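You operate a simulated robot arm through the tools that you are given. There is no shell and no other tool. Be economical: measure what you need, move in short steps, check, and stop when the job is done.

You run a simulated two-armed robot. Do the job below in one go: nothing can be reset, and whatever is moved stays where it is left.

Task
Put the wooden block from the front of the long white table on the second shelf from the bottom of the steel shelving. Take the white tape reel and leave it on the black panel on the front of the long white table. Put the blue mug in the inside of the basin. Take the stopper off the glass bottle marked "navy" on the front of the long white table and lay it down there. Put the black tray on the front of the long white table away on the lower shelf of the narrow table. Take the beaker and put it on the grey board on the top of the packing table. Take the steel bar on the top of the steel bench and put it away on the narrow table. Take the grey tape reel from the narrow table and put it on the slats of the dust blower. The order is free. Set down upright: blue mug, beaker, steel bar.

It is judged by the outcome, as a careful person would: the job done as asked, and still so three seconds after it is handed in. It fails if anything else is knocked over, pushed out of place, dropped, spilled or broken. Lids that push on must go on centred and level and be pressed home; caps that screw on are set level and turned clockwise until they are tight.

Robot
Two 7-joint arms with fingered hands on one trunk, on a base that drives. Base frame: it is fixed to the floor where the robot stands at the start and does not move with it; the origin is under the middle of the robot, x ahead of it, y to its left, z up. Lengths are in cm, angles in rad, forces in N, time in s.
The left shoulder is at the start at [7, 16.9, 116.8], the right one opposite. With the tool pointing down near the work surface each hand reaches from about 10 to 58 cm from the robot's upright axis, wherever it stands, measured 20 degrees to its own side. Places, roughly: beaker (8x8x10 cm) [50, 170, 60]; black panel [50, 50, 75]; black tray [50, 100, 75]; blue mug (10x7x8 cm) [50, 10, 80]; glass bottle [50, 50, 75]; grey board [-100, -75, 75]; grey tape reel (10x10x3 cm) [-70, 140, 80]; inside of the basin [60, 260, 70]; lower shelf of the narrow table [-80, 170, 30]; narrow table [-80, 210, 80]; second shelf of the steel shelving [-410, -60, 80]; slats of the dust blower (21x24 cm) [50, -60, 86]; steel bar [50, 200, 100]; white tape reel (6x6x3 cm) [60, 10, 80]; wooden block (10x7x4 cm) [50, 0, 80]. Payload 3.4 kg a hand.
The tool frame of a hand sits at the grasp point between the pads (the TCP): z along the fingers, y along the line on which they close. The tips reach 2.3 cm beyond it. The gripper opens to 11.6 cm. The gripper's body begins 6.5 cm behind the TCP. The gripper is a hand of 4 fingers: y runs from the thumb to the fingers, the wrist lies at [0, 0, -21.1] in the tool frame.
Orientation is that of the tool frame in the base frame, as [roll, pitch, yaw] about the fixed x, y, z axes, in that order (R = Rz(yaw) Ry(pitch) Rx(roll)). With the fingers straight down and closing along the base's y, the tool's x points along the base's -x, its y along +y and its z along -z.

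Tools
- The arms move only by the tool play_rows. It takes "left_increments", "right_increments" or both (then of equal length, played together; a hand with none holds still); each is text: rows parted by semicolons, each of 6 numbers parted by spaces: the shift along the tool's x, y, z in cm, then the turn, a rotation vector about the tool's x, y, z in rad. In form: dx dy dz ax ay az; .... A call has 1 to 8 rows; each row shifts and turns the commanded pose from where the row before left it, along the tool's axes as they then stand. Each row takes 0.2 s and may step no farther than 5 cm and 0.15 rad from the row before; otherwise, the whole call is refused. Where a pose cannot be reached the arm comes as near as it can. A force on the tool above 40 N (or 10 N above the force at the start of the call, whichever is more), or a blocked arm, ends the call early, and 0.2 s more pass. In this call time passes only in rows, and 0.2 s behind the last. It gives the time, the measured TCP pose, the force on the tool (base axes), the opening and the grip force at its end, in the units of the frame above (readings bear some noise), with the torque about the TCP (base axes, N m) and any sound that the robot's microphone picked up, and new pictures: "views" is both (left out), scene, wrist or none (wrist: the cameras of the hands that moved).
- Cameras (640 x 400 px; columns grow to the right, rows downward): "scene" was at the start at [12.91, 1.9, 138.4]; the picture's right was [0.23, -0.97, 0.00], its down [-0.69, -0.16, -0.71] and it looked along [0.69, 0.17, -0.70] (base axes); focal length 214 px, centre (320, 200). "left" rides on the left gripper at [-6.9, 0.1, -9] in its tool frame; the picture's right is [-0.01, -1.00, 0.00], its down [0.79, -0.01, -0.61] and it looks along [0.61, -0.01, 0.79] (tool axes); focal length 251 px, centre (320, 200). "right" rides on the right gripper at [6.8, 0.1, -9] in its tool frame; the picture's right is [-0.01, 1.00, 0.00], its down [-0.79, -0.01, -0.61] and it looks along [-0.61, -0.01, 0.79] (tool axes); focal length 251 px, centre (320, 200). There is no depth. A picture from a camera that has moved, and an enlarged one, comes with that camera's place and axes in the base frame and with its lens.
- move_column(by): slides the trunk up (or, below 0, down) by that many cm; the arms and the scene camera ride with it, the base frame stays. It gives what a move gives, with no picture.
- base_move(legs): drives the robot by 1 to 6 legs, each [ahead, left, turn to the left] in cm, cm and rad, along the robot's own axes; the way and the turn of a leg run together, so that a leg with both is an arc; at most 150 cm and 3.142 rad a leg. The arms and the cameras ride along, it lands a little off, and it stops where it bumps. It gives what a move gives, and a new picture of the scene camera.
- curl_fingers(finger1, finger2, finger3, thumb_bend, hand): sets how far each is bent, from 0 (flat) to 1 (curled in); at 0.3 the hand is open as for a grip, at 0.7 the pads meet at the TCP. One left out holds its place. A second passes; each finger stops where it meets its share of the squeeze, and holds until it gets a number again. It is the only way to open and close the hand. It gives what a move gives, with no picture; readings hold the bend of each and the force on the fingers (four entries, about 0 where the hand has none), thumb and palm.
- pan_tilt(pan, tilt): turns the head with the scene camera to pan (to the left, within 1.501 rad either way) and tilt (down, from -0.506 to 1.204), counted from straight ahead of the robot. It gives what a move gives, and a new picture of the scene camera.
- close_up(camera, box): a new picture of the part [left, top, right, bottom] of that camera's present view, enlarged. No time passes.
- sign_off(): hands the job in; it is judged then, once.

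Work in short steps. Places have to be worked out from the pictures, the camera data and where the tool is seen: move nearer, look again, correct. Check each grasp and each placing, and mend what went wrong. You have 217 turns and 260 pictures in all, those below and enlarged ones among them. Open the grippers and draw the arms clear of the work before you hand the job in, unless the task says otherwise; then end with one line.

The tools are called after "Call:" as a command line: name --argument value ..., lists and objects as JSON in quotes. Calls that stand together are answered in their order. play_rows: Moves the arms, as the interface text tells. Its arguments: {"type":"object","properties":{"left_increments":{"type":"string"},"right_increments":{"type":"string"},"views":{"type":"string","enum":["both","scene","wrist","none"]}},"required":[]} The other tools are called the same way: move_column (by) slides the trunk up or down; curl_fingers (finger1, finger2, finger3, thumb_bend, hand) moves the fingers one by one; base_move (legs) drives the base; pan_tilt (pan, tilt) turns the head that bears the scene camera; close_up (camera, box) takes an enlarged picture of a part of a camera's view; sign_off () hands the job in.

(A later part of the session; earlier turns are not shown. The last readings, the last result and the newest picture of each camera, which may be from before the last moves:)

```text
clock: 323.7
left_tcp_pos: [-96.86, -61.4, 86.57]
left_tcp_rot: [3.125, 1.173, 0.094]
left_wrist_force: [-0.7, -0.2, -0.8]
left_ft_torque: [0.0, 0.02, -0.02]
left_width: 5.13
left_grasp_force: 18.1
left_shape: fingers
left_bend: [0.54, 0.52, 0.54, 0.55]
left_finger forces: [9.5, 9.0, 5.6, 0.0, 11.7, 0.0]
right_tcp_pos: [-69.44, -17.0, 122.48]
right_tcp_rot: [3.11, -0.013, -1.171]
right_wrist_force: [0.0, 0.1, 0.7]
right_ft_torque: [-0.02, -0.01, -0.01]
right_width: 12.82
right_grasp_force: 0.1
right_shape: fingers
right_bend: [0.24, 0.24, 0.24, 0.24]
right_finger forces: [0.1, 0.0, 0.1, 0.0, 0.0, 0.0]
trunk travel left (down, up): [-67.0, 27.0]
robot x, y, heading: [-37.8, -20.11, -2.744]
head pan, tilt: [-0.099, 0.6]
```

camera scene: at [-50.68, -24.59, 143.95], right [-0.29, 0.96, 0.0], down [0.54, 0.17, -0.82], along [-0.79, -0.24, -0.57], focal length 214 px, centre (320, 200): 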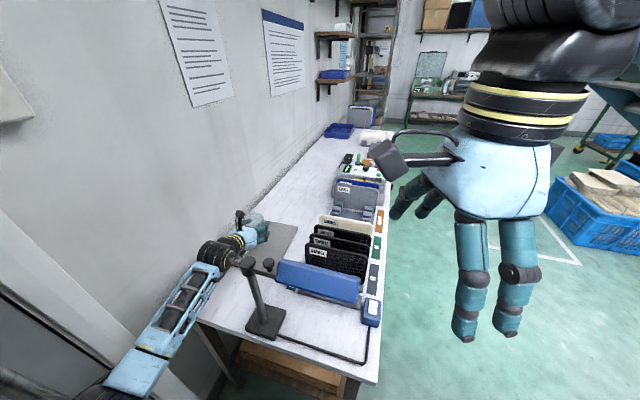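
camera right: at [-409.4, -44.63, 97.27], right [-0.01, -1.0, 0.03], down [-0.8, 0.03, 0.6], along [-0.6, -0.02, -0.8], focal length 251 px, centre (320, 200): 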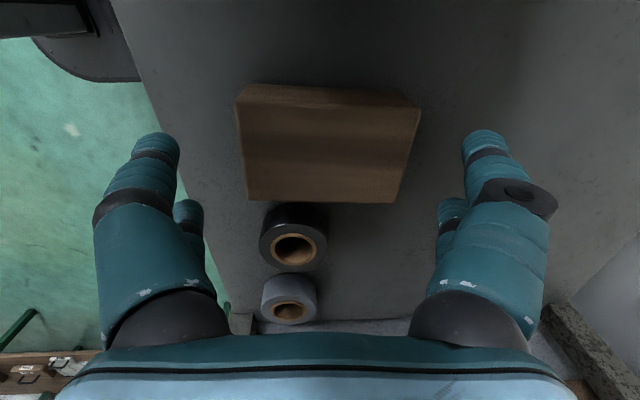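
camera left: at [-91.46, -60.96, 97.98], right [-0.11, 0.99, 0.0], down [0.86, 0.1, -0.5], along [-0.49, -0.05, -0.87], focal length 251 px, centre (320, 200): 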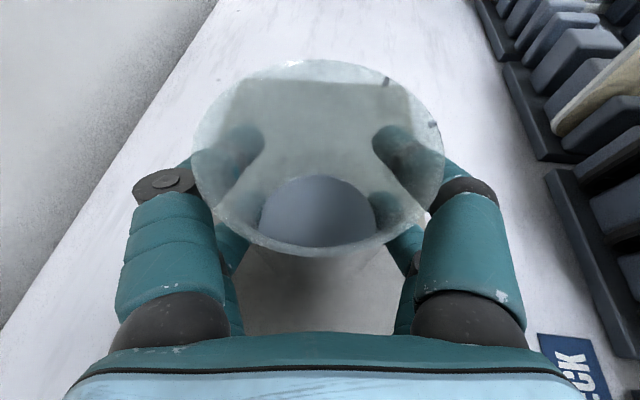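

Call:
play_rows --left_increments "0.28 0 0.12 0 0 0;0.28 0 0.12 0 0 0;0.28 0 0.12 0 0 0" --views "wrist"

Call:
close_up --camera "scene" --box '[210, 190, 310, 270]'

```text
clock: 324.5
left_tcp_pos: [-96.89, -61.55, 85.69]
left_tcp_rot: [3.124, 1.172, 0.092]
left_wrist_force: [-0.4, 0.2, -1.1]
left_ft_torque: [0.03, 0.04, 0.03]
left_width: 5.13
left_grasp_force: 17.9
left_shape: fingers
left_bend: [0.54, 0.52, 0.54, 0.55]
left_finger forces: [9.5, 9.0, 5.7, 0.0, 11.7, 0.0]
right_tcp_pos: [-69.36, -16.98, 122.52]
right_tcp_rot: [3.11, -0.013, -1.172]
right_wrist_force: [-0.4, 0.2, 0.5]
right_ft_torque: [-0.02, -0.01, 0.03]
right_width: 12.83
right_grasp_force: 0.2
right_shape: fingers
right_bend: [0.24, 0.24, 0.24, 0.24]
right_finger forces: [0.1, 0.1, 0.0, 0.0, 0.1, 0.0]
trunk travel left (down, up): [-67.0, 27.0]
robot x, y, heading: [-37.28, -19.99, -2.747]
head pan, tilt: [-0.099, 0.6]
camera left: at [-91.31, -61.04, 95.52], right [-0.11, 0.99, 0.0], down [0.86, 0.1, -0.5], along [-0.49, -0.05, -0.87], focal length 251 px, centre (320, 200)
```

left: 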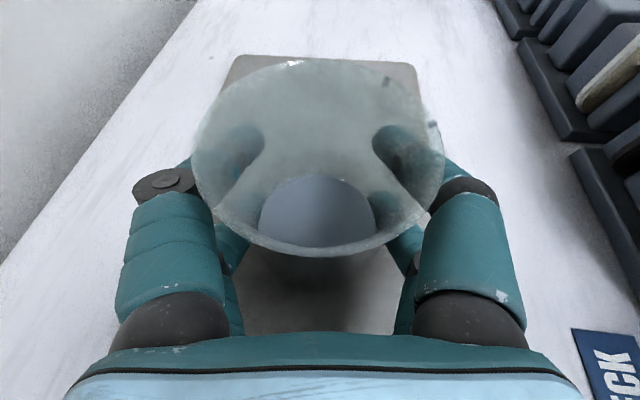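

```text
5.00 times, centred on (260, 230) of scene
camera zoom: at [-50.65, -24.57, 139.45], right [-0.29, 0.96, 0.0], down [0.54, 0.17, -0.82], along [-0.79, -0.24, -0.57], focal length 1072 px, centre (620, 50)
```

zoom: 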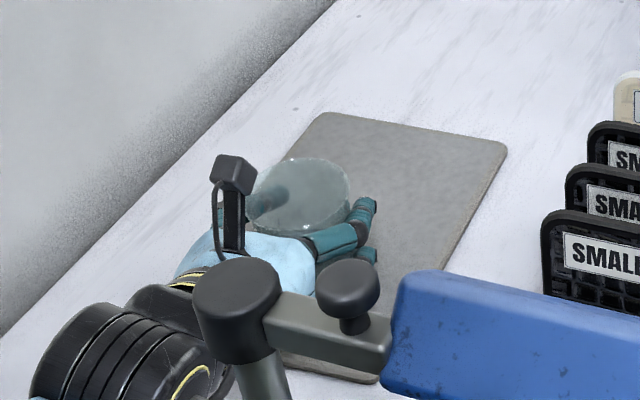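

Still above the board; keep lowering.

Call:
play_rows --left_increments "0.28 0 0.12 0 0 0;0.28 0 0.12 0 0 0;0.28 0 0.12 0 0 0;0.28 0 0.12 0 0 0;0.28 0 0.12 0 0 0;0.28 0 0.12 0 0 0" --views "none"

```text
clock: 325.9
left_tcp_pos: [-96.83, -61.48, 84.12]
left_tcp_rot: [3.123, 1.178, 0.088]
left_wrist_force: [-3.5, -1.2, 20.1]
left_ft_torque: [-0.02, -0.18, -0.02]
left_width: 4.77
left_grasp_force: 15.6
left_shape: fingers
left_bend: [0.56, 0.54, 0.55, 0.56]
left_finger forces: [9.0, 7.2, 5.6, 0.0, 10.1, 0.0]
right_tcp_pos: [-69.16, -16.78, 122.56]
right_tcp_rot: [3.108, -0.013, -1.171]
right_wrist_force: [0.3, -0.2, 0.7]
right_ft_torque: [0.04, 0.0, -0.02]
right_width: 12.84
right_grasp_force: 0.0
right_shape: fingers
right_bend: [0.24, 0.24, 0.24, 0.24]
right_finger forces: [0.1, 0.0, 0.0, 0.0, 0.0, 0.0]
trunk travel left (down, up): [-67.0, 27.0]
robot x, y, heading: [-37.59, -19.67, -2.748]
head pan, tilt: [-0.099, 0.6]
```

Contact with the board. Ease slightly and open.

Call:
play_rows --left_increments "-0.2 0 -0.08 0 0 0" --views "none"

Call:
curl_fingers --hand "left" --finger1 0.3 --finger2 0.3 --finger3 0.3 --thumb_bend 0.3

Call:
close_up --camera "left" --box '[0, 0, 640, 400]'

```text
clock: 326.3
left_tcp_pos: [-96.63, -61.49, 84.2]
left_tcp_rot: [3.123, 1.173, 0.09]
left_wrist_force: [-5.2, -2.2, 15.7]
left_ft_torque: [-0.08, -0.12, -0.05]
left_width: 4.77
left_grasp_force: 16.2
left_shape: fingers
left_bend: [0.56, 0.54, 0.55, 0.56]
left_finger forces: [9.4, 7.8, 5.6, 0.1, 10.1, 0.0]
right_tcp_pos: [-69.2, -16.83, 122.61]
right_tcp_rot: [3.109, -0.014, -1.17]
right_wrist_force: [0.6, -0.5, -0.3]
right_ft_torque: [0.01, 0.01, -0.02]
right_width: 12.82
right_grasp_force: 0.1
right_shape: fingers
right_bend: [0.24, 0.24, 0.24, 0.24]
right_finger forces: [0.0, 0.0, 0.1, 0.1, 0.0, 0.0]
trunk travel left (down, up): [-67.0, 27.0]
robot x, y, heading: [-37.66, -20.38, -2.749]
head pan, tilt: [-0.099, 0.6]
```

```text
clock: 327.3
left_tcp_pos: [-96.9, -61.51, 83.97]
left_tcp_rot: [3.126, 1.171, 0.092]
left_wrist_force: [-0.8, -0.5, 0.6]
left_ft_torque: [0.01, 0.01, -0.02]
left_width: 11.66
left_grasp_force: 0.0
left_shape: fingers
left_bend: [0.3, 0.3, 0.3, 0.3]
left_finger forces: [0.0, 0.0, 0.0, 0.0, 0.1, 0.1]
right_tcp_pos: [-69.4, -16.91, 122.4]
right_tcp_rot: [3.11, -0.014, -1.171]
right_wrist_force: [0.3, -0.2, -0.4]
right_ft_torque: [0.01, 0.02, 0.04]
right_width: 12.81
right_grasp_force: 0.2
right_shape: fingers
right_bend: [0.24, 0.24, 0.24, 0.24]
right_finger forces: [0.1, 0.0, 0.0, 0.1, 0.1, 0.0]
trunk travel left (down, up): [-67.0, 27.0]
robot x, y, heading: [-37.35, -20.2, -2.743]
head pan, tilt: [-0.099, 0.6]
```

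```text
1.00 times, centred on (320, 200) of left (not enlarged: the box is as wide or as high as the picture)
camera zoom: at [-91.26, -60.95, 93.86], right [-0.11, 0.99, 0.0], down [0.86, 0.1, -0.5], along [-0.49, -0.05, -0.87], focal length 251 px, centre (320, 200)
```

zoom: 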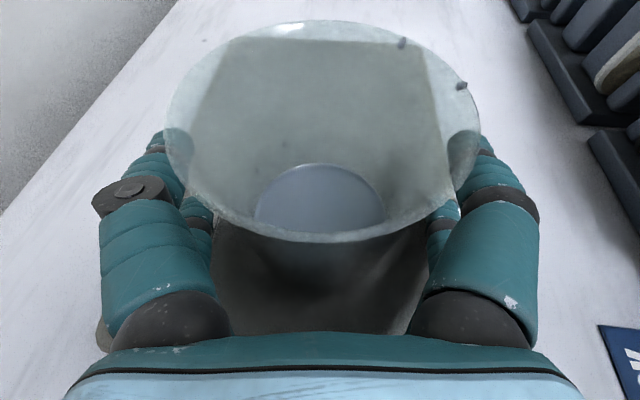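

Released. Withdraw along the tool axis backwards (up and away).

Call:
play_rows --left_increments "0 0 -1.5 0 0 0;0 0 -2.5 0 0 0;0 0 -4 0 0 0;0 0 -4 0 0 0;0 0 -4 0 0 0" --views "both"

```text
clock: 328.5
left_tcp_pos: [-81.9, -60.24, 90.37]
left_tcp_rot: [3.124, 1.172, 0.093]
left_wrist_force: [0.1, -0.2, -0.7]
left_ft_torque: [-0.04, 0.0, 0.01]
left_width: 11.65
left_grasp_force: 0.0
left_shape: fingers
left_bend: [0.3, 0.3, 0.3, 0.3]
left_finger forces: [0.0, 0.0, 0.0, 0.0, 0.0, 0.1]
right_tcp_pos: [-69.12, -16.92, 122.49]
right_tcp_rot: [3.109, -0.013, -1.171]
right_wrist_force: [-0.2, 0.5, -0.3]
right_ft_torque: [0.03, 0.04, -0.05]
right_width: 12.83
right_grasp_force: 0.0
right_shape: fingers
right_bend: [0.24, 0.24, 0.24, 0.24]
right_finger forces: [0.0, 0.0, 0.0, 0.0, 0.0, 0.1]
trunk travel left (down, up): [-67.0, 27.0]
robot x, y, heading: [-37.81, -20.2, -2.743]
head pan, tilt: [-0.099, 0.6]
camera scene: at [-50.46, -24.56, 139.47], right [-0.29, 0.96, 0.0], down [0.54, 0.16, -0.83], along [-0.79, -0.24, -0.56], focal length 214 px, centre (320, 200)
camera left: at [-76.3, -59.54, 100.26], right [-0.11, 0.99, 0.0], down [0.86, 0.1, -0.5], along [-0.49, -0.05, -0.87], focal length 251 px, centre (320, 200)
```

scene: 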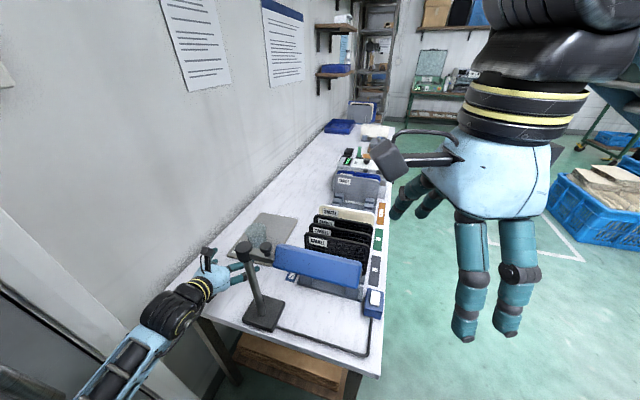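
left: 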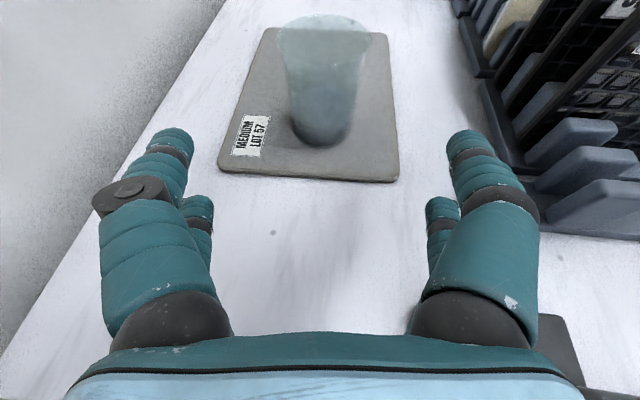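

Beaker stands upright on the board. Withdraw from the packing table and go look at the black tray.

Call:
base_move --legs '[[-46, 12.2, 0], [-24, -56, 0]]'

Call:
base_move --legs '[[0, 0, -1.6], [0, 0, -1.94]]'

Call:
pan_tilt --pan 0.5 --tilt 0.7

```text
clock: 334.4
left_tcp_pos: [-33.38, 7.01, 90.32]
left_tcp_rot: [3.127, 1.171, 0.079]
left_wrist_force: [0.0, -0.4, 0.1]
left_ft_torque: [0.01, -0.03, -0.01]
left_width: 11.68
left_grasp_force: 0.0
left_shape: fingers
left_bend: [0.3, 0.3, 0.3, 0.3]
left_finger forces: [0.1, 0.0, 0.0, 0.1, 0.0, 0.0]
right_tcp_pos: [-20.02, 49.93, 122.45]
right_tcp_rot: [3.11, -0.015, -1.186]
right_wrist_force: [-0.8, -0.7, 0.4]
right_ft_torque: [-0.02, 0.02, -0.04]
right_width: 12.82
right_grasp_force: 0.0
right_shape: fingers
right_bend: [0.24, 0.24, 0.24, 0.24]
right_finger forces: [0.0, 0.1, 0.1, 0.1, 0.1, 0.0]
trunk travel left (down, up): [-67.0, 27.0]
robot x, y, heading: [11.68, 46.65, -2.763]
head pan, tilt: [-0.099, 0.6]
camera scene: at [-1.42, 42.15, 139.45], right [-0.28, 0.96, 0.0], down [0.54, 0.16, -0.82], along [-0.79, -0.23, -0.57], focal length 214 px, centre (320, 200)
```

scene: 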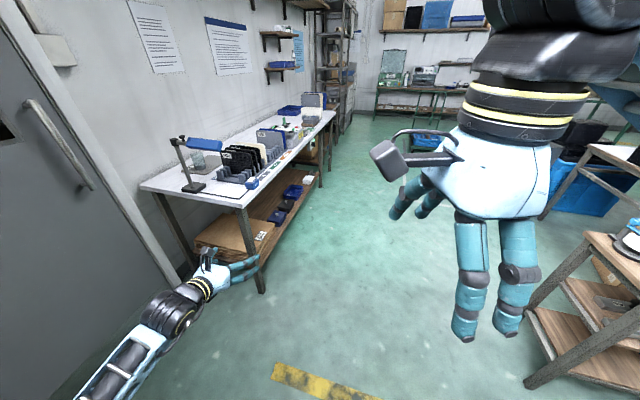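

```text
clock: 343.4
left_tcp_pos: [69.53, 62.23, 90.23]
left_tcp_rot: [3.125, 1.171, 2.765]
left_wrist_force: [-0.1, -0.4, 0.0]
left_ft_torque: [0.01, 0.01, 0.0]
left_width: 11.65
left_grasp_force: 0.1
left_shape: fingers
left_bend: [0.3, 0.3, 0.3, 0.3]
left_finger forces: [0.1, 0.0, 0.0, 0.0, 0.0, 0.0]
right_tcp_pos: [38.81, 29.48, 122.46]
right_tcp_rot: [3.11, -0.013, 1.501]
right_wrist_force: [-0.8, 0.7, 0.6]
right_ft_torque: [-0.01, -0.01, 0.03]
right_width: 12.84
right_grasp_force: 0.1
right_shape: fingers
right_bend: [0.24, 0.24, 0.24, 0.24]
right_finger forces: [0.0, 0.0, 0.0, 0.0, 0.1, 0.1]
trunk travel left (down, up): [-67.0, 27.0]
robot x, y, heading: [11.81, 46.82, -0.074]
head pan, tilt: [-0.099, 0.6]
camera scene: at [25.43, 44.61, 139.45], right [-0.17, -0.98, 0.0], down [-0.56, 0.1, -0.82], along [0.81, -0.14, -0.57], focal length 214 px, centre (320, 200)
```

scene: 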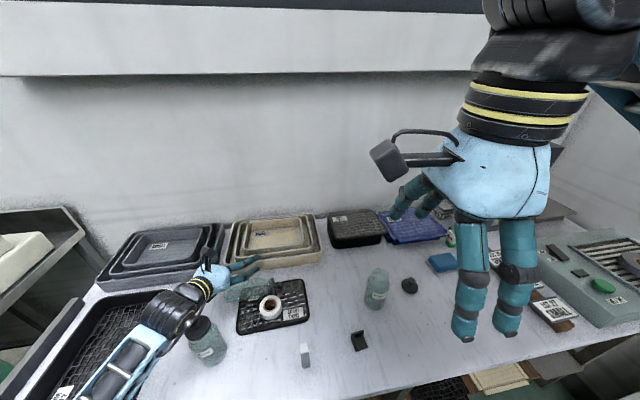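

```text
clock: 344.4
left_tcp_pos: [69.69, 62.11, 90.26]
left_tcp_rot: [3.126, 1.172, 2.765]
left_wrist_force: [-0.1, -1.1, 0.4]
left_ft_torque: [0.02, 0.02, -0.01]
left_width: 11.67
left_grasp_force: 0.1
left_shape: fingers
left_bend: [0.3, 0.3, 0.3, 0.3]
left_finger forces: [0.0, 0.0, 0.0, 0.0, 0.0, 0.1]
right_tcp_pos: [38.92, 29.39, 122.46]
right_tcp_rot: [3.11, -0.015, 1.503]
right_wrist_force: [0.6, 0.7, 0.4]
right_ft_torque: [0.03, -0.01, 0.02]
right_width: 12.84
right_grasp_force: 0.1
right_shape: fingers
right_bend: [0.24, 0.24, 0.24, 0.24]
right_finger forces: [0.0, 0.0, 0.1, 0.0, 0.1, 0.0]
trunk travel left (down, up): [-67.0, 27.0]
robot x, y, heading: [12.29, 46.4, -0.074]
head pan, tilt: [0.499, 0.7]
camera scene: at [24.47, 49.63, 138.59], right [0.41, -0.91, 0.0], down [-0.59, -0.27, -0.76], along [0.7, 0.31, -0.64], focal length 214 px, centre (320, 200)
```

scene: 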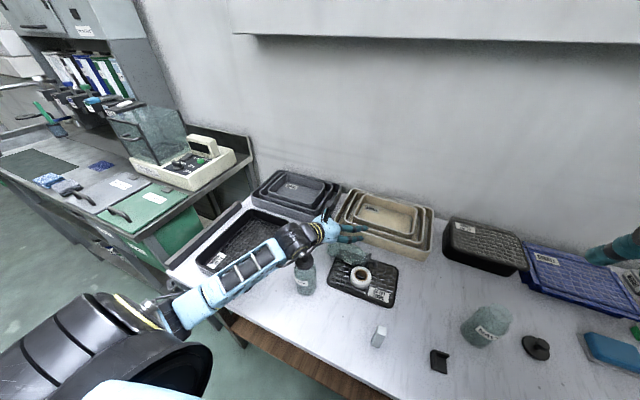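

I swept the left hand low over the table — check for a knocked bottle.

Call:
close_up --camera "scene" --box '[270, 200, 430, 320]'

Call:
close_up --camera "left" --box '[0, 0, 640, 400]'

```text
3.33 times, centred on (350, 260) of scene
camera zoom: at [24.47, 49.63, 138.59], right [0.41, -0.91, 0.0], down [-0.59, -0.27, -0.76], along [0.7, 0.31, -0.64], focal length 715 px, centre (220, 0)
```

zoom: 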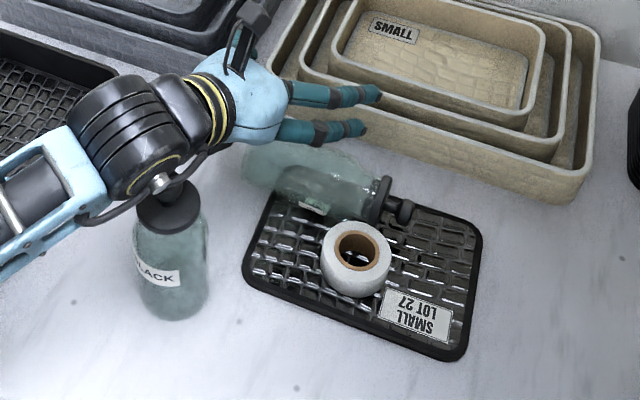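

```text
1.00 times, centred on (320, 200) of left (not enlarged: the box is as wide or as high as the picture)
camera zoom: at [64.37, 64.11, 100.19], right [-0.35, -0.94, 0.0], down [-0.81, 0.3, -0.5], along [0.46, -0.18, -0.87], focal length 251 px, centre (320, 200)
```

zoom: 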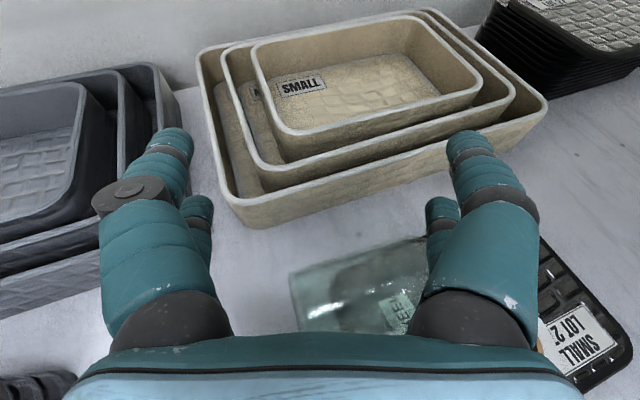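

The GREEN bottle was tipped over (stopper still on); originally it stood at about (63.4, 69.7). I'll set it upright again with the left hand. First raise the hand, then turn it to point down.

Call:
play_rows --left_increments "-3.7 0 -1.56 0 0 0;-3.7 0 -1.56 0 0 0;-3.7 0 -1.56 0 0 0;-3.7 0 -1.56 0 0 0;-3.7 0 -1.56 0 0 0" --views "none"

Call:
play_rows --left_increments "0 0 -2 0 0.146 0;0 0 -2 0 0.146 0;0 0 -2 0 0.146 0;0 0 0 0 0.146 0;0 0 0 0 0.146 0;0 0 0 0 0.146 0;0 0 0 0 0.146 0;0 0 0 0 0.146 0" --views "none"

```text
clock: 345.6
left_tcp_pos: [69.57, 61.73, 110.59]
left_tcp_rot: [3.124, 1.172, 2.764]
left_wrist_force: [0.2, -0.3, 0.9]
left_ft_torque: [0.03, 0.02, 0.02]
left_width: 11.65
left_grasp_force: 0.1
left_shape: fingers
left_bend: [0.3, 0.3, 0.3, 0.3]
left_finger forces: [0.1, 0.1, 0.0, 0.0, 0.0, 0.1]
right_tcp_pos: [38.8, 29.49, 122.48]
right_tcp_rot: [3.11, -0.013, 1.501]
right_wrist_force: [0.1, 0.0, -0.1]
right_ft_torque: [0.01, 0.02, 0.01]
right_width: 12.82
right_grasp_force: 0.2
right_shape: fingers
right_bend: [0.24, 0.24, 0.24, 0.24]
right_finger forces: [0.0, 0.1, 0.0, 0.1, 0.0, 0.0]
trunk travel left (down, up): [-67.0, 27.0]
robot x, y, heading: [11.72, 46.15, -0.074]
head pan, tilt: [0.499, 0.7]
```

```text
clock: 347.4
left_tcp_pos: [64.92, 63.77, 113.57]
left_tcp_rot: [3.135, 0.001, 2.78]
left_wrist_force: [-0.1, -0.6, -0.3]
left_ft_torque: [0.01, -0.02, 0.01]
left_width: 11.63
left_grasp_force: 0.1
left_shape: fingers
left_bend: [0.3, 0.3, 0.3, 0.3]
left_finger forces: [0.0, 0.1, 0.0, 0.1, 0.1, 0.0]
right_tcp_pos: [38.77, 29.36, 122.42]
right_tcp_rot: [3.109, -0.015, 1.501]
right_wrist_force: [-0.3, -0.1, -0.8]
right_ft_torque: [0.04, -0.01, 0.04]
right_width: 12.83
right_grasp_force: 0.1
right_shape: fingers
right_bend: [0.24, 0.24, 0.24, 0.24]
right_finger forces: [0.0, 0.1, 0.1, 0.0, 0.0, 0.1]
trunk travel left (down, up): [-67.0, 27.0]
robot x, y, heading: [11.92, 46.54, -0.071]
head pan, tilt: [0.499, 0.7]
```

Spin the hand so it closes along x, and tilt 25° so the wrist leans toward -y.

Call:
play_rows --left_increments "0 0 0 0 0 0.15;0 0 0 0 0 0.15;0 0 0 0 0 0.15;0 0 0 0 0 0.15;0 0 0 0 0 0.15;0 0 0 0 0 0.15;0 0 0 0 0 0.15;0 0 0 0 0 0.15" --views "none"

Call:
play_rows --left_increments "0 0 0 0 0.145 0;0 0 0 0 0.145 0;0 0 0 0 0.145 0" --views "wrist"

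```text
clock: 349.2
left_tcp_pos: [64.68, 63.76, 113.41]
left_tcp_rot: [3.138, -0.005, 1.577]
left_wrist_force: [-0.5, -0.5, 0.2]
left_ft_torque: [0.05, -0.01, 0.0]
left_width: 11.66
left_grasp_force: 0.1
left_shape: fingers
left_bend: [0.3, 0.3, 0.3, 0.3]
left_finger forces: [0.0, 0.1, 0.1, 0.0, 0.0, 0.0]
right_tcp_pos: [38.8, 29.41, 122.45]
right_tcp_rot: [3.109, -0.014, 1.5]
right_wrist_force: [-0.2, 0.7, -0.3]
right_ft_torque: [-0.01, 0.03, 0.01]
right_width: 12.81
right_grasp_force: 0.0
right_shape: fingers
right_bend: [0.24, 0.24, 0.24, 0.24]
right_finger forces: [0.0, 0.1, 0.0, 0.1, 0.0, 0.0]
trunk travel left (down, up): [-67.0, 27.0]
robot x, y, heading: [11.61, 46.24, -0.072]
head pan, tilt: [0.499, 0.7]
```

```text
clock: 350.1
left_tcp_pos: [64.72, 63.71, 113.61]
left_tcp_rot: [3.134, -0.439, 1.585]
left_wrist_force: [-0.2, 0.3, -0.3]
left_ft_torque: [0.03, 0.01, -0.03]
left_width: 11.69
left_grasp_force: 0.1
left_shape: fingers
left_bend: [0.3, 0.3, 0.3, 0.3]
left_finger forces: [0.0, 0.0, 0.0, 0.1, 0.0, 0.1]
right_tcp_pos: [38.7, 29.33, 122.32]
right_tcp_rot: [3.111, -0.013, 1.502]
right_wrist_force: [-0.3, -1.0, 0.4]
right_ft_torque: [0.01, 0.0, 0.0]
right_width: 12.83
right_grasp_force: 0.1
right_shape: fingers
right_bend: [0.24, 0.24, 0.24, 0.24]
right_finger forces: [0.1, 0.0, 0.0, 0.1, 0.0, 0.1]
trunk travel left (down, up): [-67.0, 27.0]
robot x, y, heading: [12.16, 46.39, -0.073]
head pan, tilt: [0.499, 0.7]
camera left: at [64.91, 53.68, 118.9], right [-1.0, -0.02, -0.01], down [-0.02, 0.46, 0.89], along [-0.01, 0.89, -0.46], focal length 251 px, centre (320, 200)
```

left: 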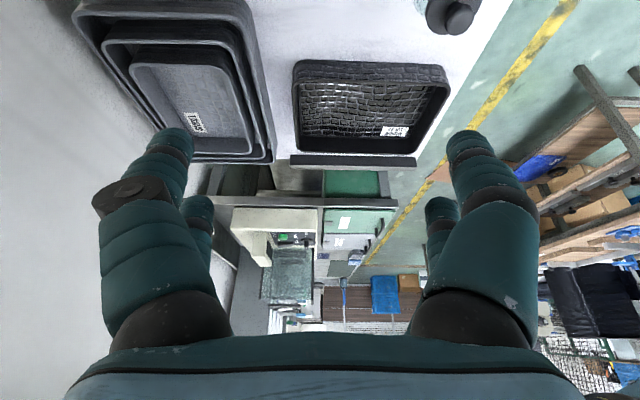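

Move down above the lying bottle and look.

Call:
play_rows --left_increments "-2.4 0.2 3 0 0 0;-2.4 0.2 3 0 0 0;-2.4 0.2 3 0 0 0;-2.4 0.2 3 0 0 0;-2.4 0.2 3 0 0 0" --views "none"

Call:
close_up --camera "scene" --box '[270, 180, 450, 315]'

```text
clock: 351.2
left_tcp_pos: [66.27, 59.24, 94.65]
left_tcp_rot: [3.135, -0.44, 1.583]
left_wrist_force: [-0.4, 0.3, -0.6]
left_ft_torque: [0.03, -0.02, 0.0]
left_width: 11.66
left_grasp_force: 0.1
left_shape: fingers
left_bend: [0.3, 0.3, 0.3, 0.3]
left_finger forces: [0.0, 0.0, 0.0, 0.1, 0.0, 0.0]
right_tcp_pos: [38.89, 29.39, 122.44]
right_tcp_rot: [3.111, -0.012, 1.501]
right_wrist_force: [0.1, 0.2, -0.1]
right_ft_torque: [0.01, 0.01, 0.0]
right_width: 12.83
right_grasp_force: 0.0
right_shape: fingers
right_bend: [0.24, 0.24, 0.24, 0.24]
right_finger forces: [0.0, 0.0, 0.0, 0.0, 0.0, 0.0]
trunk travel left (down, up): [-67.0, 27.0]
robot x, y, heading: [11.54, 46.55, -0.069]
head pan, tilt: [0.499, 0.7]
```

```text
2.96 times, centred on (360, 248) of scene
camera zoom: at [24.56, 49.56, 138.59], right [0.41, -0.91, 0.0], down [-0.59, -0.27, -0.76], along [0.7, 0.32, -0.64], focal length 636 px, centre (202, 59)
```

zoom: 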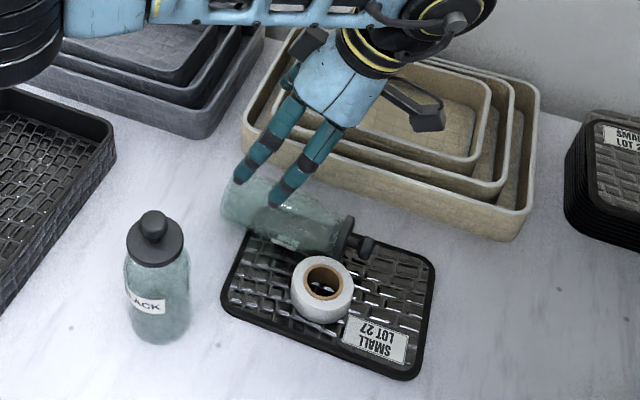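

Aligned with the bottle's middle. Descend 12 cm and grip.

Call:
play_rows --left_increments "-1.3 0.1 2.8 0 0 0;-1.3 0.1 2.8 0 0 0;-1.3 0 2.8 0 0 0;-1.2 0 2.6 0 0 0" --views "none"

Call:
close_up --camera "scene" --box '[270, 180, 450, 315]'

```text
clock: 352.2
left_tcp_pos: [66.13, 59.16, 82.77]
left_tcp_rot: [3.135, -0.439, 1.581]
left_wrist_force: [0.0, -0.3, 0.9]
left_ft_torque: [0.03, 0.0, 0.0]
left_width: 11.65
left_grasp_force: 0.0
left_shape: fingers
left_bend: [0.3, 0.3, 0.3, 0.3]
left_finger forces: [0.1, 0.0, 0.0, 0.1, 0.0, 0.1]
right_tcp_pos: [38.87, 29.39, 122.61]
right_tcp_rot: [3.109, -0.015, 1.499]
right_wrist_force: [0.0, 0.4, -0.2]
right_ft_torque: [-0.02, 0.01, 0.01]
right_width: 12.82
right_grasp_force: 0.0
right_shape: fingers
right_bend: [0.24, 0.24, 0.24, 0.24]
right_finger forces: [0.0, 0.0, 0.0, 0.0, 0.0, 0.0]
trunk travel left (down, up): [-67.0, 27.0]
robot x, y, heading: [11.7, 46.89, -0.071]
head pan, tilt: [0.499, 0.7]
```

```text
2.96 times, centred on (360, 248) of scene
camera zoom: at [24.53, 49.62, 138.59], right [0.41, -0.91, 0.0], down [-0.59, -0.27, -0.76], along [0.7, 0.32, -0.64], focal length 636 px, centre (202, 59)
```

zoom: 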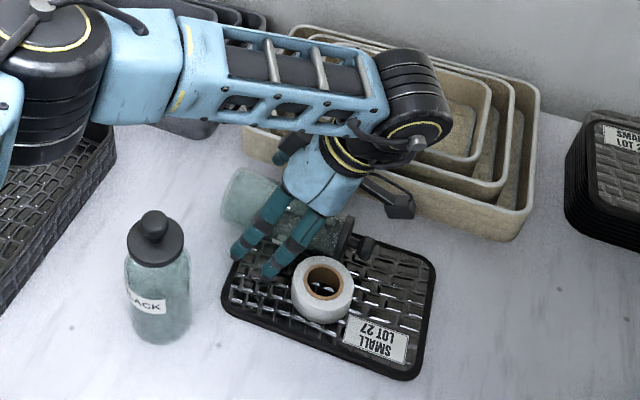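

Call:
curl_fingers --hand "left" --finger1 0.62 --finger2 0.62 --finger3 0.62 --thumb_bend 0.62

Call:
play_rows --left_increments "0.84 0 -1.81 0 0 0;1.68 0 -3.6 0 0 0;1.68 0 -3.6 0 0 0;1.68 0 -3.6 0 0 0;1.68 0 -3.6 0 0 0" --views "none"

Call:
close_up --camera "scene" --box '[270, 180, 450, 315]'

```text
clock: 353.2
left_tcp_pos: [66.21, 59.18, 82.82]
left_tcp_rot: [3.137, -0.439, 1.584]
left_wrist_force: [-0.2, -0.7, -1.2]
left_ft_torque: [0.04, 0.01, -0.01]
left_width: 5.08
left_grasp_force: 17.0
left_shape: fingers
left_bend: [0.52, 0.49, 0.53, 0.55]
left_finger forces: [8.9, 7.6, 5.9, 0.1, 10.5, 0.0]
right_tcp_pos: [38.79, 29.37, 122.33]
right_tcp_rot: [3.109, -0.014, 1.501]
right_wrist_force: [-0.4, 1.1, 0.9]
right_ft_torque: [0.0, 0.0, -0.03]
right_width: 12.82
right_grasp_force: 0.0
right_shape: fingers
right_bend: [0.24, 0.24, 0.24, 0.24]
right_finger forces: [0.0, 0.1, 0.0, 0.0, 0.0, 0.0]
trunk travel left (down, up): [-67.0, 27.0]
robot x, y, heading: [11.98, 46.56, -0.075]
head pan, tilt: [0.499, 0.7]
```

```text
clock: 354.4
left_tcp_pos: [66.04, 59.42, 100.66]
left_tcp_rot: [3.134, -0.44, 1.582]
left_wrist_force: [-0.3, 0.2, -2.7]
left_ft_torque: [0.0, -0.01, -0.02]
left_width: 5.05
left_grasp_force: 16.7
left_shape: fingers
left_bend: [0.52, 0.49, 0.53, 0.55]
left_finger forces: [8.9, 7.5, 5.9, 0.0, 10.5, 0.0]
right_tcp_pos: [38.74, 29.39, 122.4]
right_tcp_rot: [3.11, -0.014, 1.502]
right_wrist_force: [0.4, 0.2, -0.7]
right_ft_torque: [-0.01, 0.02, -0.03]
right_width: 12.83
right_grasp_force: 0.0
right_shape: fingers
right_bend: [0.24, 0.24, 0.24, 0.24]
right_finger forces: [0.0, 0.0, 0.0, 0.1, 0.1, 0.1]
trunk travel left (down, up): [-67.0, 27.0]
robot x, y, heading: [11.73, 46.86, -0.074]
head pan, tilt: [0.499, 0.7]
```

```text
2.96 times, centred on (360, 248) of scene
camera zoom: at [24.42, 49.61, 138.59], right [0.41, -0.91, 0.0], down [-0.59, -0.27, -0.77], along [0.7, 0.32, -0.64], focal length 636 px, centre (202, 59)
```

zoom: 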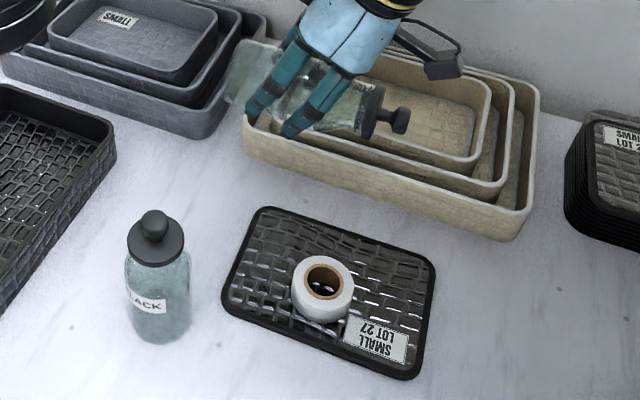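

Lifted. Rotate the hand -90° about x so the bottle becomes upright (neck up).

Call:
play_rows --left_increments "0 0 0 0 -0.143 0;0 0 0 0 -0.143 0;0 0 0 0 -0.143 0;0 0 0 0 -0.143 0;0 0 0 0 -0.143 0;0 0 0 0 -0.143 0;0 0 0 0 -0.143 0;0 0 0 0 -0.143 0" --views "none"

Call:
play_rows --left_increments "0 0 0 0 -0.143 0;0 0 0 0 -0.143 0;0 0 0 0 -0.141 0" --views "scene"

```text
clock: 356.2
left_tcp_pos: [66.14, 59.43, 100.66]
left_tcp_rot: [3.134, 0.708, 1.576]
left_wrist_force: [-0.5, -0.5, -2.1]
left_ft_torque: [0.04, 0.02, 0.01]
left_width: 5.08
left_grasp_force: 16.1
left_shape: fingers
left_bend: [0.52, 0.49, 0.53, 0.55]
left_finger forces: [8.6, 7.6, 6.0, 0.0, 10.2, 0.1]
right_tcp_pos: [38.8, 29.6, 122.49]
right_tcp_rot: [3.11, -0.013, 1.502]
right_wrist_force: [-0.2, 0.1, -0.2]
right_ft_torque: [-0.01, 0.0, 0.0]
right_width: 12.81
right_grasp_force: 0.0
right_shape: fingers
right_bend: [0.24, 0.24, 0.24, 0.24]
right_finger forces: [0.1, 0.0, 0.1, 0.0, 0.0, 0.0]
trunk travel left (down, up): [-67.0, 27.0]
robot x, y, heading: [11.51, 46.33, -0.071]
head pan, tilt: [0.499, 0.7]
```

```text
clock: 357.1
left_tcp_pos: [66.25, 59.44, 100.45]
left_tcp_rot: [3.128, 1.132, 1.569]
left_wrist_force: [-0.4, 0.8, -2.7]
left_ft_torque: [-0.01, -0.02, -0.03]
left_width: 5.06
left_grasp_force: 16.4
left_shape: fingers
left_bend: [0.52, 0.49, 0.53, 0.55]
left_finger forces: [8.7, 7.4, 6.0, 0.1, 10.2, 0.0]
right_tcp_pos: [38.84, 29.43, 122.42]
right_tcp_rot: [3.11, -0.013, 1.501]
right_wrist_force: [0.6, 0.5, -0.6]
right_ft_torque: [-0.01, 0.0, 0.0]
right_width: 12.84
right_grasp_force: 0.1
right_shape: fingers
right_bend: [0.24, 0.24, 0.24, 0.24]
right_finger forces: [0.0, 0.0, 0.1, 0.0, 0.0, 0.0]
trunk travel left (down, up): [-67.0, 27.0]
robot x, y, heading: [11.88, 46.41, -0.074]
head pan, tilt: [0.499, 0.7]
camera scene: at [24.53, 49.65, 138.59], right [0.41, -0.91, 0.0], down [-0.59, -0.27, -0.76], along [0.7, 0.32, -0.64], focal length 214 px, centre (320, 200)
```

scene: 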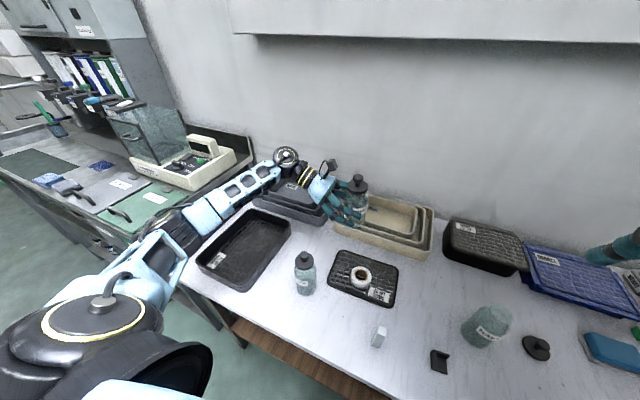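

Bottle is upright. Move to (63.4, 69.7) and lower part way.

Call:
play_rows --left_increments "1.46 -0.93 -3.1 0 0 0;1.46 -0.93 -3.1 0 0 0;1.46 -0.93 -3.1 0 0 0;3.2 0 1.5 0 0 0;3.2 0 1.5 0 0 0;3.2 0 1.5 0 0 0" --views "none"

Call:
close_up --camera "scene" --box '[240, 160, 420, 310]'

```text
clock: 358.4
left_tcp_pos: [63.57, 69.73, 91.04]
left_tcp_rot: [3.137, 1.128, 1.578]
left_wrist_force: [-0.2, -0.5, -1.9]
left_ft_torque: [0.03, -0.02, 0.01]
left_width: 5.04
left_grasp_force: 16.1
left_shape: fingers
left_bend: [0.52, 0.49, 0.53, 0.55]
left_finger forces: [8.5, 7.4, 5.9, 0.0, 10.1, 0.0]
left hand out of reach, approached as far as the arm can: row 6
right_tcp_pos: [38.83, 29.33, 122.39]
right_tcp_rot: [3.111, -0.014, 1.501]
right_wrist_force: [-0.3, -0.1, -1.0]
right_ft_torque: [0.01, 0.06, 0.01]
right_width: 12.82
right_grasp_force: 0.1
right_shape: fingers
right_bend: [0.24, 0.24, 0.24, 0.24]
right_finger forces: [0.0, 0.0, 0.1, 0.0, 0.0, 0.1]
trunk travel left (down, up): [-67.0, 27.0]
robot x, y, heading: [11.68, 46.58, -0.076]
head pan, tilt: [0.499, 0.7]
```

```text
2.67 times, centred on (330, 235) of scene
camera zoom: at [24.6, 49.51, 138.59], right [0.41, -0.91, 0.0], down [-0.59, -0.26, -0.76], along [0.7, 0.32, -0.64], focal length 572 px, centre (293, 107)
```

zoom: 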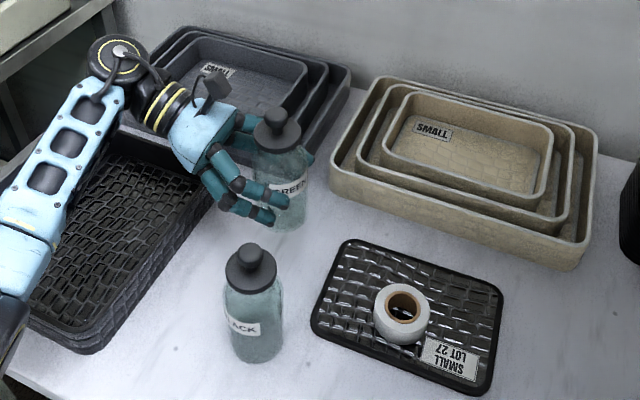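

Lower with the trunk, as the arm is near its reach limit.

Call:
move_column --by -5

Call:
move_column --by -0.7

Call:
close_up --camera "scene" --box '[240, 160, 420, 310]'

```text
clock: 359.4
left_tcp_pos: [63.36, 69.75, 86.07]
left_tcp_rot: [3.13, 1.131, 1.571]
left_wrist_force: [0.1, 0.2, -1.9]
left_ft_torque: [0.05, 0.02, 0.0]
left_width: 5.06
left_grasp_force: 16.4
left_shape: fingers
left_bend: [0.52, 0.49, 0.53, 0.55]
left_finger forces: [8.4, 7.5, 5.9, 0.1, 10.1, 0.0]
right_tcp_pos: [38.74, 29.44, 117.39]
right_tcp_rot: [3.109, -0.013, 1.501]
right_wrist_force: [0.7, -0.1, -0.2]
right_ft_torque: [-0.02, -0.05, -0.03]
right_width: 12.83
right_grasp_force: 0.0
right_shape: fingers
right_bend: [0.24, 0.24, 0.24, 0.24]
right_finger forces: [0.1, 0.1, 0.1, 0.1, 0.0, 0.0]
trunk travel left (down, up): [-62.0, 32.0]
robot x, y, heading: [11.72, 46.51, -0.072]
head pan, tilt: [0.499, 0.7]
```

```text
clock: 359.9
left_tcp_pos: [63.48, 69.74, 85.42]
left_tcp_rot: [3.131, 1.131, 1.572]
left_wrist_force: [0.3, -0.3, -2.1]
left_ft_torque: [0.02, 0.04, 0.01]
left_width: 5.07
left_grasp_force: 15.6
left_shape: fingers
left_bend: [0.52, 0.49, 0.53, 0.55]
left_finger forces: [8.6, 7.4, 5.9, 0.0, 10.1, 0.0]
right_tcp_pos: [38.81, 29.37, 116.73]
right_tcp_rot: [3.111, -0.013, 1.5]
right_wrist_force: [-0.8, 0.5, 0.6]
right_ft_torque: [-0.01, -0.01, 0.06]
right_width: 12.81
right_grasp_force: 0.1
right_shape: fingers
right_bend: [0.24, 0.24, 0.24, 0.24]
right_finger forces: [0.0, 0.0, 0.1, 0.0, 0.1, 0.1]
trunk travel left (down, up): [-61.3, 32.7]
robot x, y, heading: [12.06, 46.27, -0.072]
head pan, tilt: [0.499, 0.7]
```

```text
2.67 times, centred on (330, 235) of scene
camera zoom: at [24.5, 49.65, 132.88], right [0.41, -0.91, 0.0], down [-0.59, -0.27, -0.76], along [0.7, 0.32, -0.64], focal length 572 px, centre (293, 107)
```

zoom: 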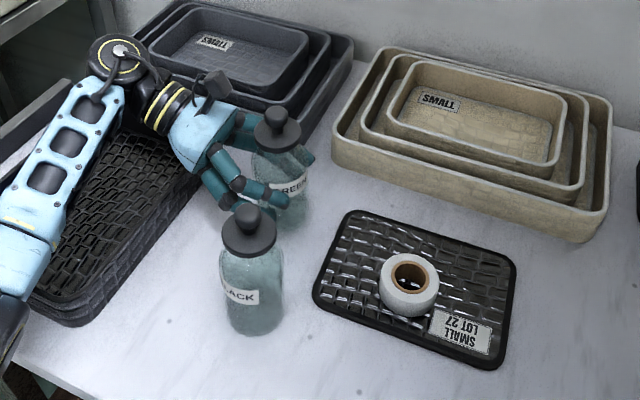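

Call:
move_column --by -0.6

Call:
move_column --by -0.5

```text
clock: 360.5
left_tcp_pos: [63.53, 69.78, 84.77]
left_tcp_rot: [3.131, 1.131, 1.573]
left_wrist_force: [0.7, -0.5, -2.2]
left_ft_torque: [0.02, -0.02, 0.01]
left_width: 5.06
left_grasp_force: 16.0
left_shape: fingers
left_bend: [0.52, 0.49, 0.53, 0.55]
left_finger forces: [8.6, 7.4, 5.8, 0.0, 10.1, 0.0]
right_tcp_pos: [38.83, 29.4, 116.12]
right_tcp_rot: [3.11, -0.014, 1.502]
right_wrist_force: [0.4, 0.2, -0.4]
right_ft_torque: [-0.01, 0.01, -0.01]
right_width: 12.82
right_grasp_force: 0.0
right_shape: fingers
right_bend: [0.24, 0.24, 0.24, 0.24]
right_finger forces: [0.1, 0.0, 0.1, 0.0, 0.0, 0.1]
trunk travel left (down, up): [-60.7, 33.3]
robot x, y, heading: [11.57, 46.43, -0.078]
head pan, tilt: [0.499, 0.7]
```

```text
clock: 361.0
left_tcp_pos: [63.42, 69.84, 84.27]
left_tcp_rot: [3.132, 1.131, 1.573]
left_wrist_force: [-0.4, -0.1, -2.6]
left_ft_torque: [0.03, 0.01, 0.02]
left_width: 5.02
left_grasp_force: 16.1
left_shape: fingers
left_bend: [0.52, 0.49, 0.53, 0.55]
left_finger forces: [8.5, 7.4, 6.0, 0.0, 10.1, 0.0]
right_tcp_pos: [38.76, 29.3, 115.62]
right_tcp_rot: [3.111, -0.014, 1.5]
right_wrist_force: [-0.8, 0.6, -1.2]
right_ft_torque: [0.02, -0.05, 0.01]
right_width: 12.81
right_grasp_force: 0.0
right_shape: fingers
right_bend: [0.24, 0.24, 0.24, 0.24]
right_finger forces: [0.1, 0.0, 0.0, 0.0, 0.1, 0.0]
trunk travel left (down, up): [-60.2, 33.8]
robot x, y, heading: [11.79, 46.3, -0.076]
head pan, tilt: [0.499, 0.7]
```

Call:
move_column --by -0.5

Call:
move_column --by -0.4

Call:
move_column --by -0.4

```text
clock: 361.6
left_tcp_pos: [63.44, 69.79, 83.85]
left_tcp_rot: [3.129, 1.131, 1.57]
left_wrist_force: [0.8, -0.9, 0.6]
left_ft_torque: [0.02, 0.04, -0.03]
left_width: 5.03
left_grasp_force: 16.2
left_shape: fingers
left_bend: [0.52, 0.49, 0.53, 0.55]
left_finger forces: [9.0, 7.6, 6.0, 0.0, 9.9, 0.0]
right_tcp_pos: [38.81, 29.45, 115.15]
right_tcp_rot: [3.11, -0.015, 1.5]
right_wrist_force: [-0.8, 0.1, -0.6]
right_ft_torque: [-0.01, 0.01, -0.03]
right_width: 12.81
right_grasp_force: 0.1
right_shape: fingers
right_bend: [0.24, 0.24, 0.24, 0.24]
right_finger forces: [0.0, 0.0, 0.1, 0.0, 0.1, 0.0]
trunk travel left (down, up): [-59.7, 34.3]
robot x, y, heading: [11.93, 46.7, -0.073]
head pan, tilt: [0.499, 0.7]
```

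```text
clock: 362.1
left_tcp_pos: [63.4, 69.66, 83.62]
left_tcp_rot: [3.121, 1.131, 1.563]
left_wrist_force: [3.4, -1.3, 15.3]
left_ft_torque: [-0.12, 0.15, 0.05]
left_width: 5.02
left_grasp_force: 16.7
left_shape: fingers
left_bend: [0.51, 0.48, 0.54, 0.57]
left_finger forces: [10.8, 8.1, 6.1, 0.0, 8.6, 0.0]
right_tcp_pos: [38.68, 29.21, 114.8]
right_tcp_rot: [3.11, -0.015, 1.502]
right_wrist_force: [0.7, 0.2, 0.0]
right_ft_torque: [-0.01, -0.04, -0.01]
right_width: 12.81
right_grasp_force: 0.1
right_shape: fingers
right_bend: [0.24, 0.24, 0.24, 0.24]
right_finger forces: [0.0, 0.0, 0.0, 0.0, 0.0, 0.0]
trunk travel left (down, up): [-59.3, 34.7]
robot x, y, heading: [11.67, 46.24, -0.074]
head pan, tilt: [0.499, 0.7]
```

```text
clock: 362.6
left_tcp_pos: [63.38, 69.69, 83.43]
left_tcp_rot: [3.115, 1.131, 1.558]
left_wrist_force: [6.9, -0.1, 30.0]
left_ft_torque: [-0.32, -0.3, 0.13]
left_width: 5.02
left_grasp_force: 16.0
left_shape: fingers
left_bend: [0.51, 0.48, 0.55, 0.57]
left_finger forces: [11.4, 8.3, 5.8, 0.1, 7.8, 0.0]
right_tcp_pos: [38.53, 29.34, 114.45]
right_tcp_rot: [3.107, -0.016, 1.5]
right_wrist_force: [0.2, 0.2, 1.0]
right_ft_torque: [0.01, 0.03, -0.03]
right_width: 12.84
right_grasp_force: 0.0
right_shape: fingers
right_bend: [0.24, 0.24, 0.24, 0.24]
right_finger forces: [0.1, 0.0, 0.0, 0.0, 0.1, 0.0]
trunk travel left (down, up): [-58.9, 35.1]
robot x, y, heading: [11.95, 46.55, -0.076]
head pan, tilt: [0.499, 0.7]
```

Bottle stands on the table. Ease up and open.

Call:
move_column --by 0.6

Call:
curl_fingers --hand "left" --finger1 0.36 --finger2 0.36 --finger3 0.36 --thumb_bend 0.36

Call:
play_rows --left_increments "0 0 -2 0 0 0;0 0 -3 0 0 0;0 0 -4 0 0 0;0 0 -4 0 0 0" --views "none"

Call:
close_up --camera "scene" --box '[240, 160, 420, 310]'

```text
clock: 363.2
left_tcp_pos: [63.31, 69.67, 83.58]
left_tcp_rot: [3.137, 1.128, 1.578]
left_wrist_force: [1.1, -1.9, 5.1]
left_ft_torque: [0.04, -0.17, 0.01]
left_width: 5.05
left_grasp_force: 16.5
left_shape: fingers
left_bend: [0.51, 0.48, 0.54, 0.57]
left_finger forces: [9.6, 7.1, 6.4, 0.0, 9.2, 0.0]
right_tcp_pos: [38.79, 29.35, 115.0]
right_tcp_rot: [3.109, -0.013, 1.503]
right_wrist_force: [-0.6, 0.0, 0.3]
right_ft_torque: [-0.02, 0.0, 0.01]
right_width: 12.82
right_grasp_force: 0.0
right_shape: fingers
right_bend: [0.24, 0.24, 0.24, 0.24]
right_finger forces: [0.0, 0.1, 0.0, 0.0, 0.0, 0.0]
trunk travel left (down, up): [-59.5, 34.5]
robot x, y, heading: [11.74, 46.7, -0.077]
head pan, tilt: [0.499, 0.7]
```

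```text
clock: 364.2
left_tcp_pos: [63.39, 69.76, 83.67]
left_tcp_rot: [3.131, 1.132, 1.573]
left_wrist_force: [-0.2, 0.5, -0.7]
left_ft_torque: [-0.04, 0.0, -0.02]
left_width: 9.91
left_grasp_force: 0.0
left_shape: fingers
left_bend: [0.36, 0.36, 0.36, 0.36]
left_finger forces: [0.0, 0.0, 0.0, 0.0, 0.0, 0.0]
right_tcp_pos: [38.78, 29.41, 115.01]
right_tcp_rot: [3.111, -0.015, 1.501]
right_wrist_force: [-0.2, -0.3, -0.1]
right_ft_torque: [0.02, 0.0, -0.01]
right_width: 12.85
right_grasp_force: 0.0
right_shape: fingers
right_bend: [0.24, 0.24, 0.24, 0.24]
right_finger forces: [0.0, 0.1, 0.0, 0.0, 0.0, 0.1]
trunk travel left (down, up): [-59.5, 34.5]
robot x, y, heading: [11.79, 46.69, -0.072]
head pan, tilt: [0.499, 0.7]
```

```text
clock: 365.2
left_tcp_pos: [63.25, 71.58, 84.41]
left_tcp_rot: [-3.14, 1.132, 1.586]
left_wrist_force: [0.5, 0.1, 0.2]
left_ft_torque: [0.0, 0.01, 0.01]
left_width: 9.93
left_grasp_force: 0.1
left_shape: fingers
left_bend: [0.36, 0.36, 0.36, 0.36]
left_finger forces: [0.1, 0.1, 0.1, 0.0, 0.0, 0.1]
left hand out of reach, approached as far as the arm can: row 1, 2, 3, 4
right_tcp_pos: [38.81, 29.32, 114.91]
right_tcp_rot: [3.109, -0.014, 1.501]
right_wrist_force: [-0.8, -0.6, -0.8]
right_ft_torque: [0.02, 0.01, 0.02]
right_width: 12.82
right_grasp_force: 0.1
right_shape: fingers
right_bend: [0.24, 0.24, 0.24, 0.24]
right_finger forces: [0.0, 0.1, 0.0, 0.1, 0.0, 0.0]
trunk travel left (down, up): [-59.5, 34.5]
robot x, y, heading: [11.67, 46.47, -0.072]
head pan, tilt: [0.499, 0.7]
```

```text
2.67 times, centred on (330, 235) of scene
camera zoom: at [24.46, 49.65, 131.09], right [0.41, -0.91, 0.0], down [-0.59, -0.27, -0.76], along [0.7, 0.32, -0.64], focal length 572 px, centre (293, 107)
```

zoom: 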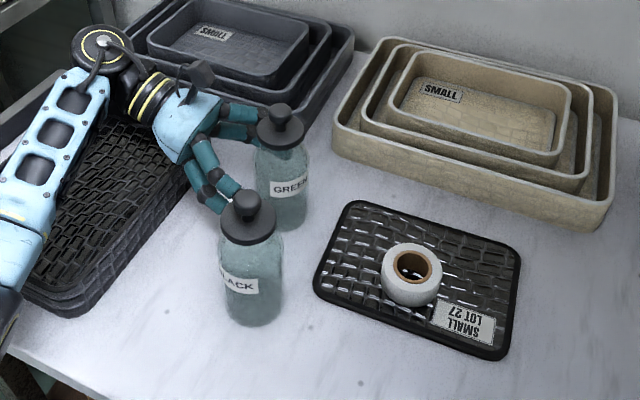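

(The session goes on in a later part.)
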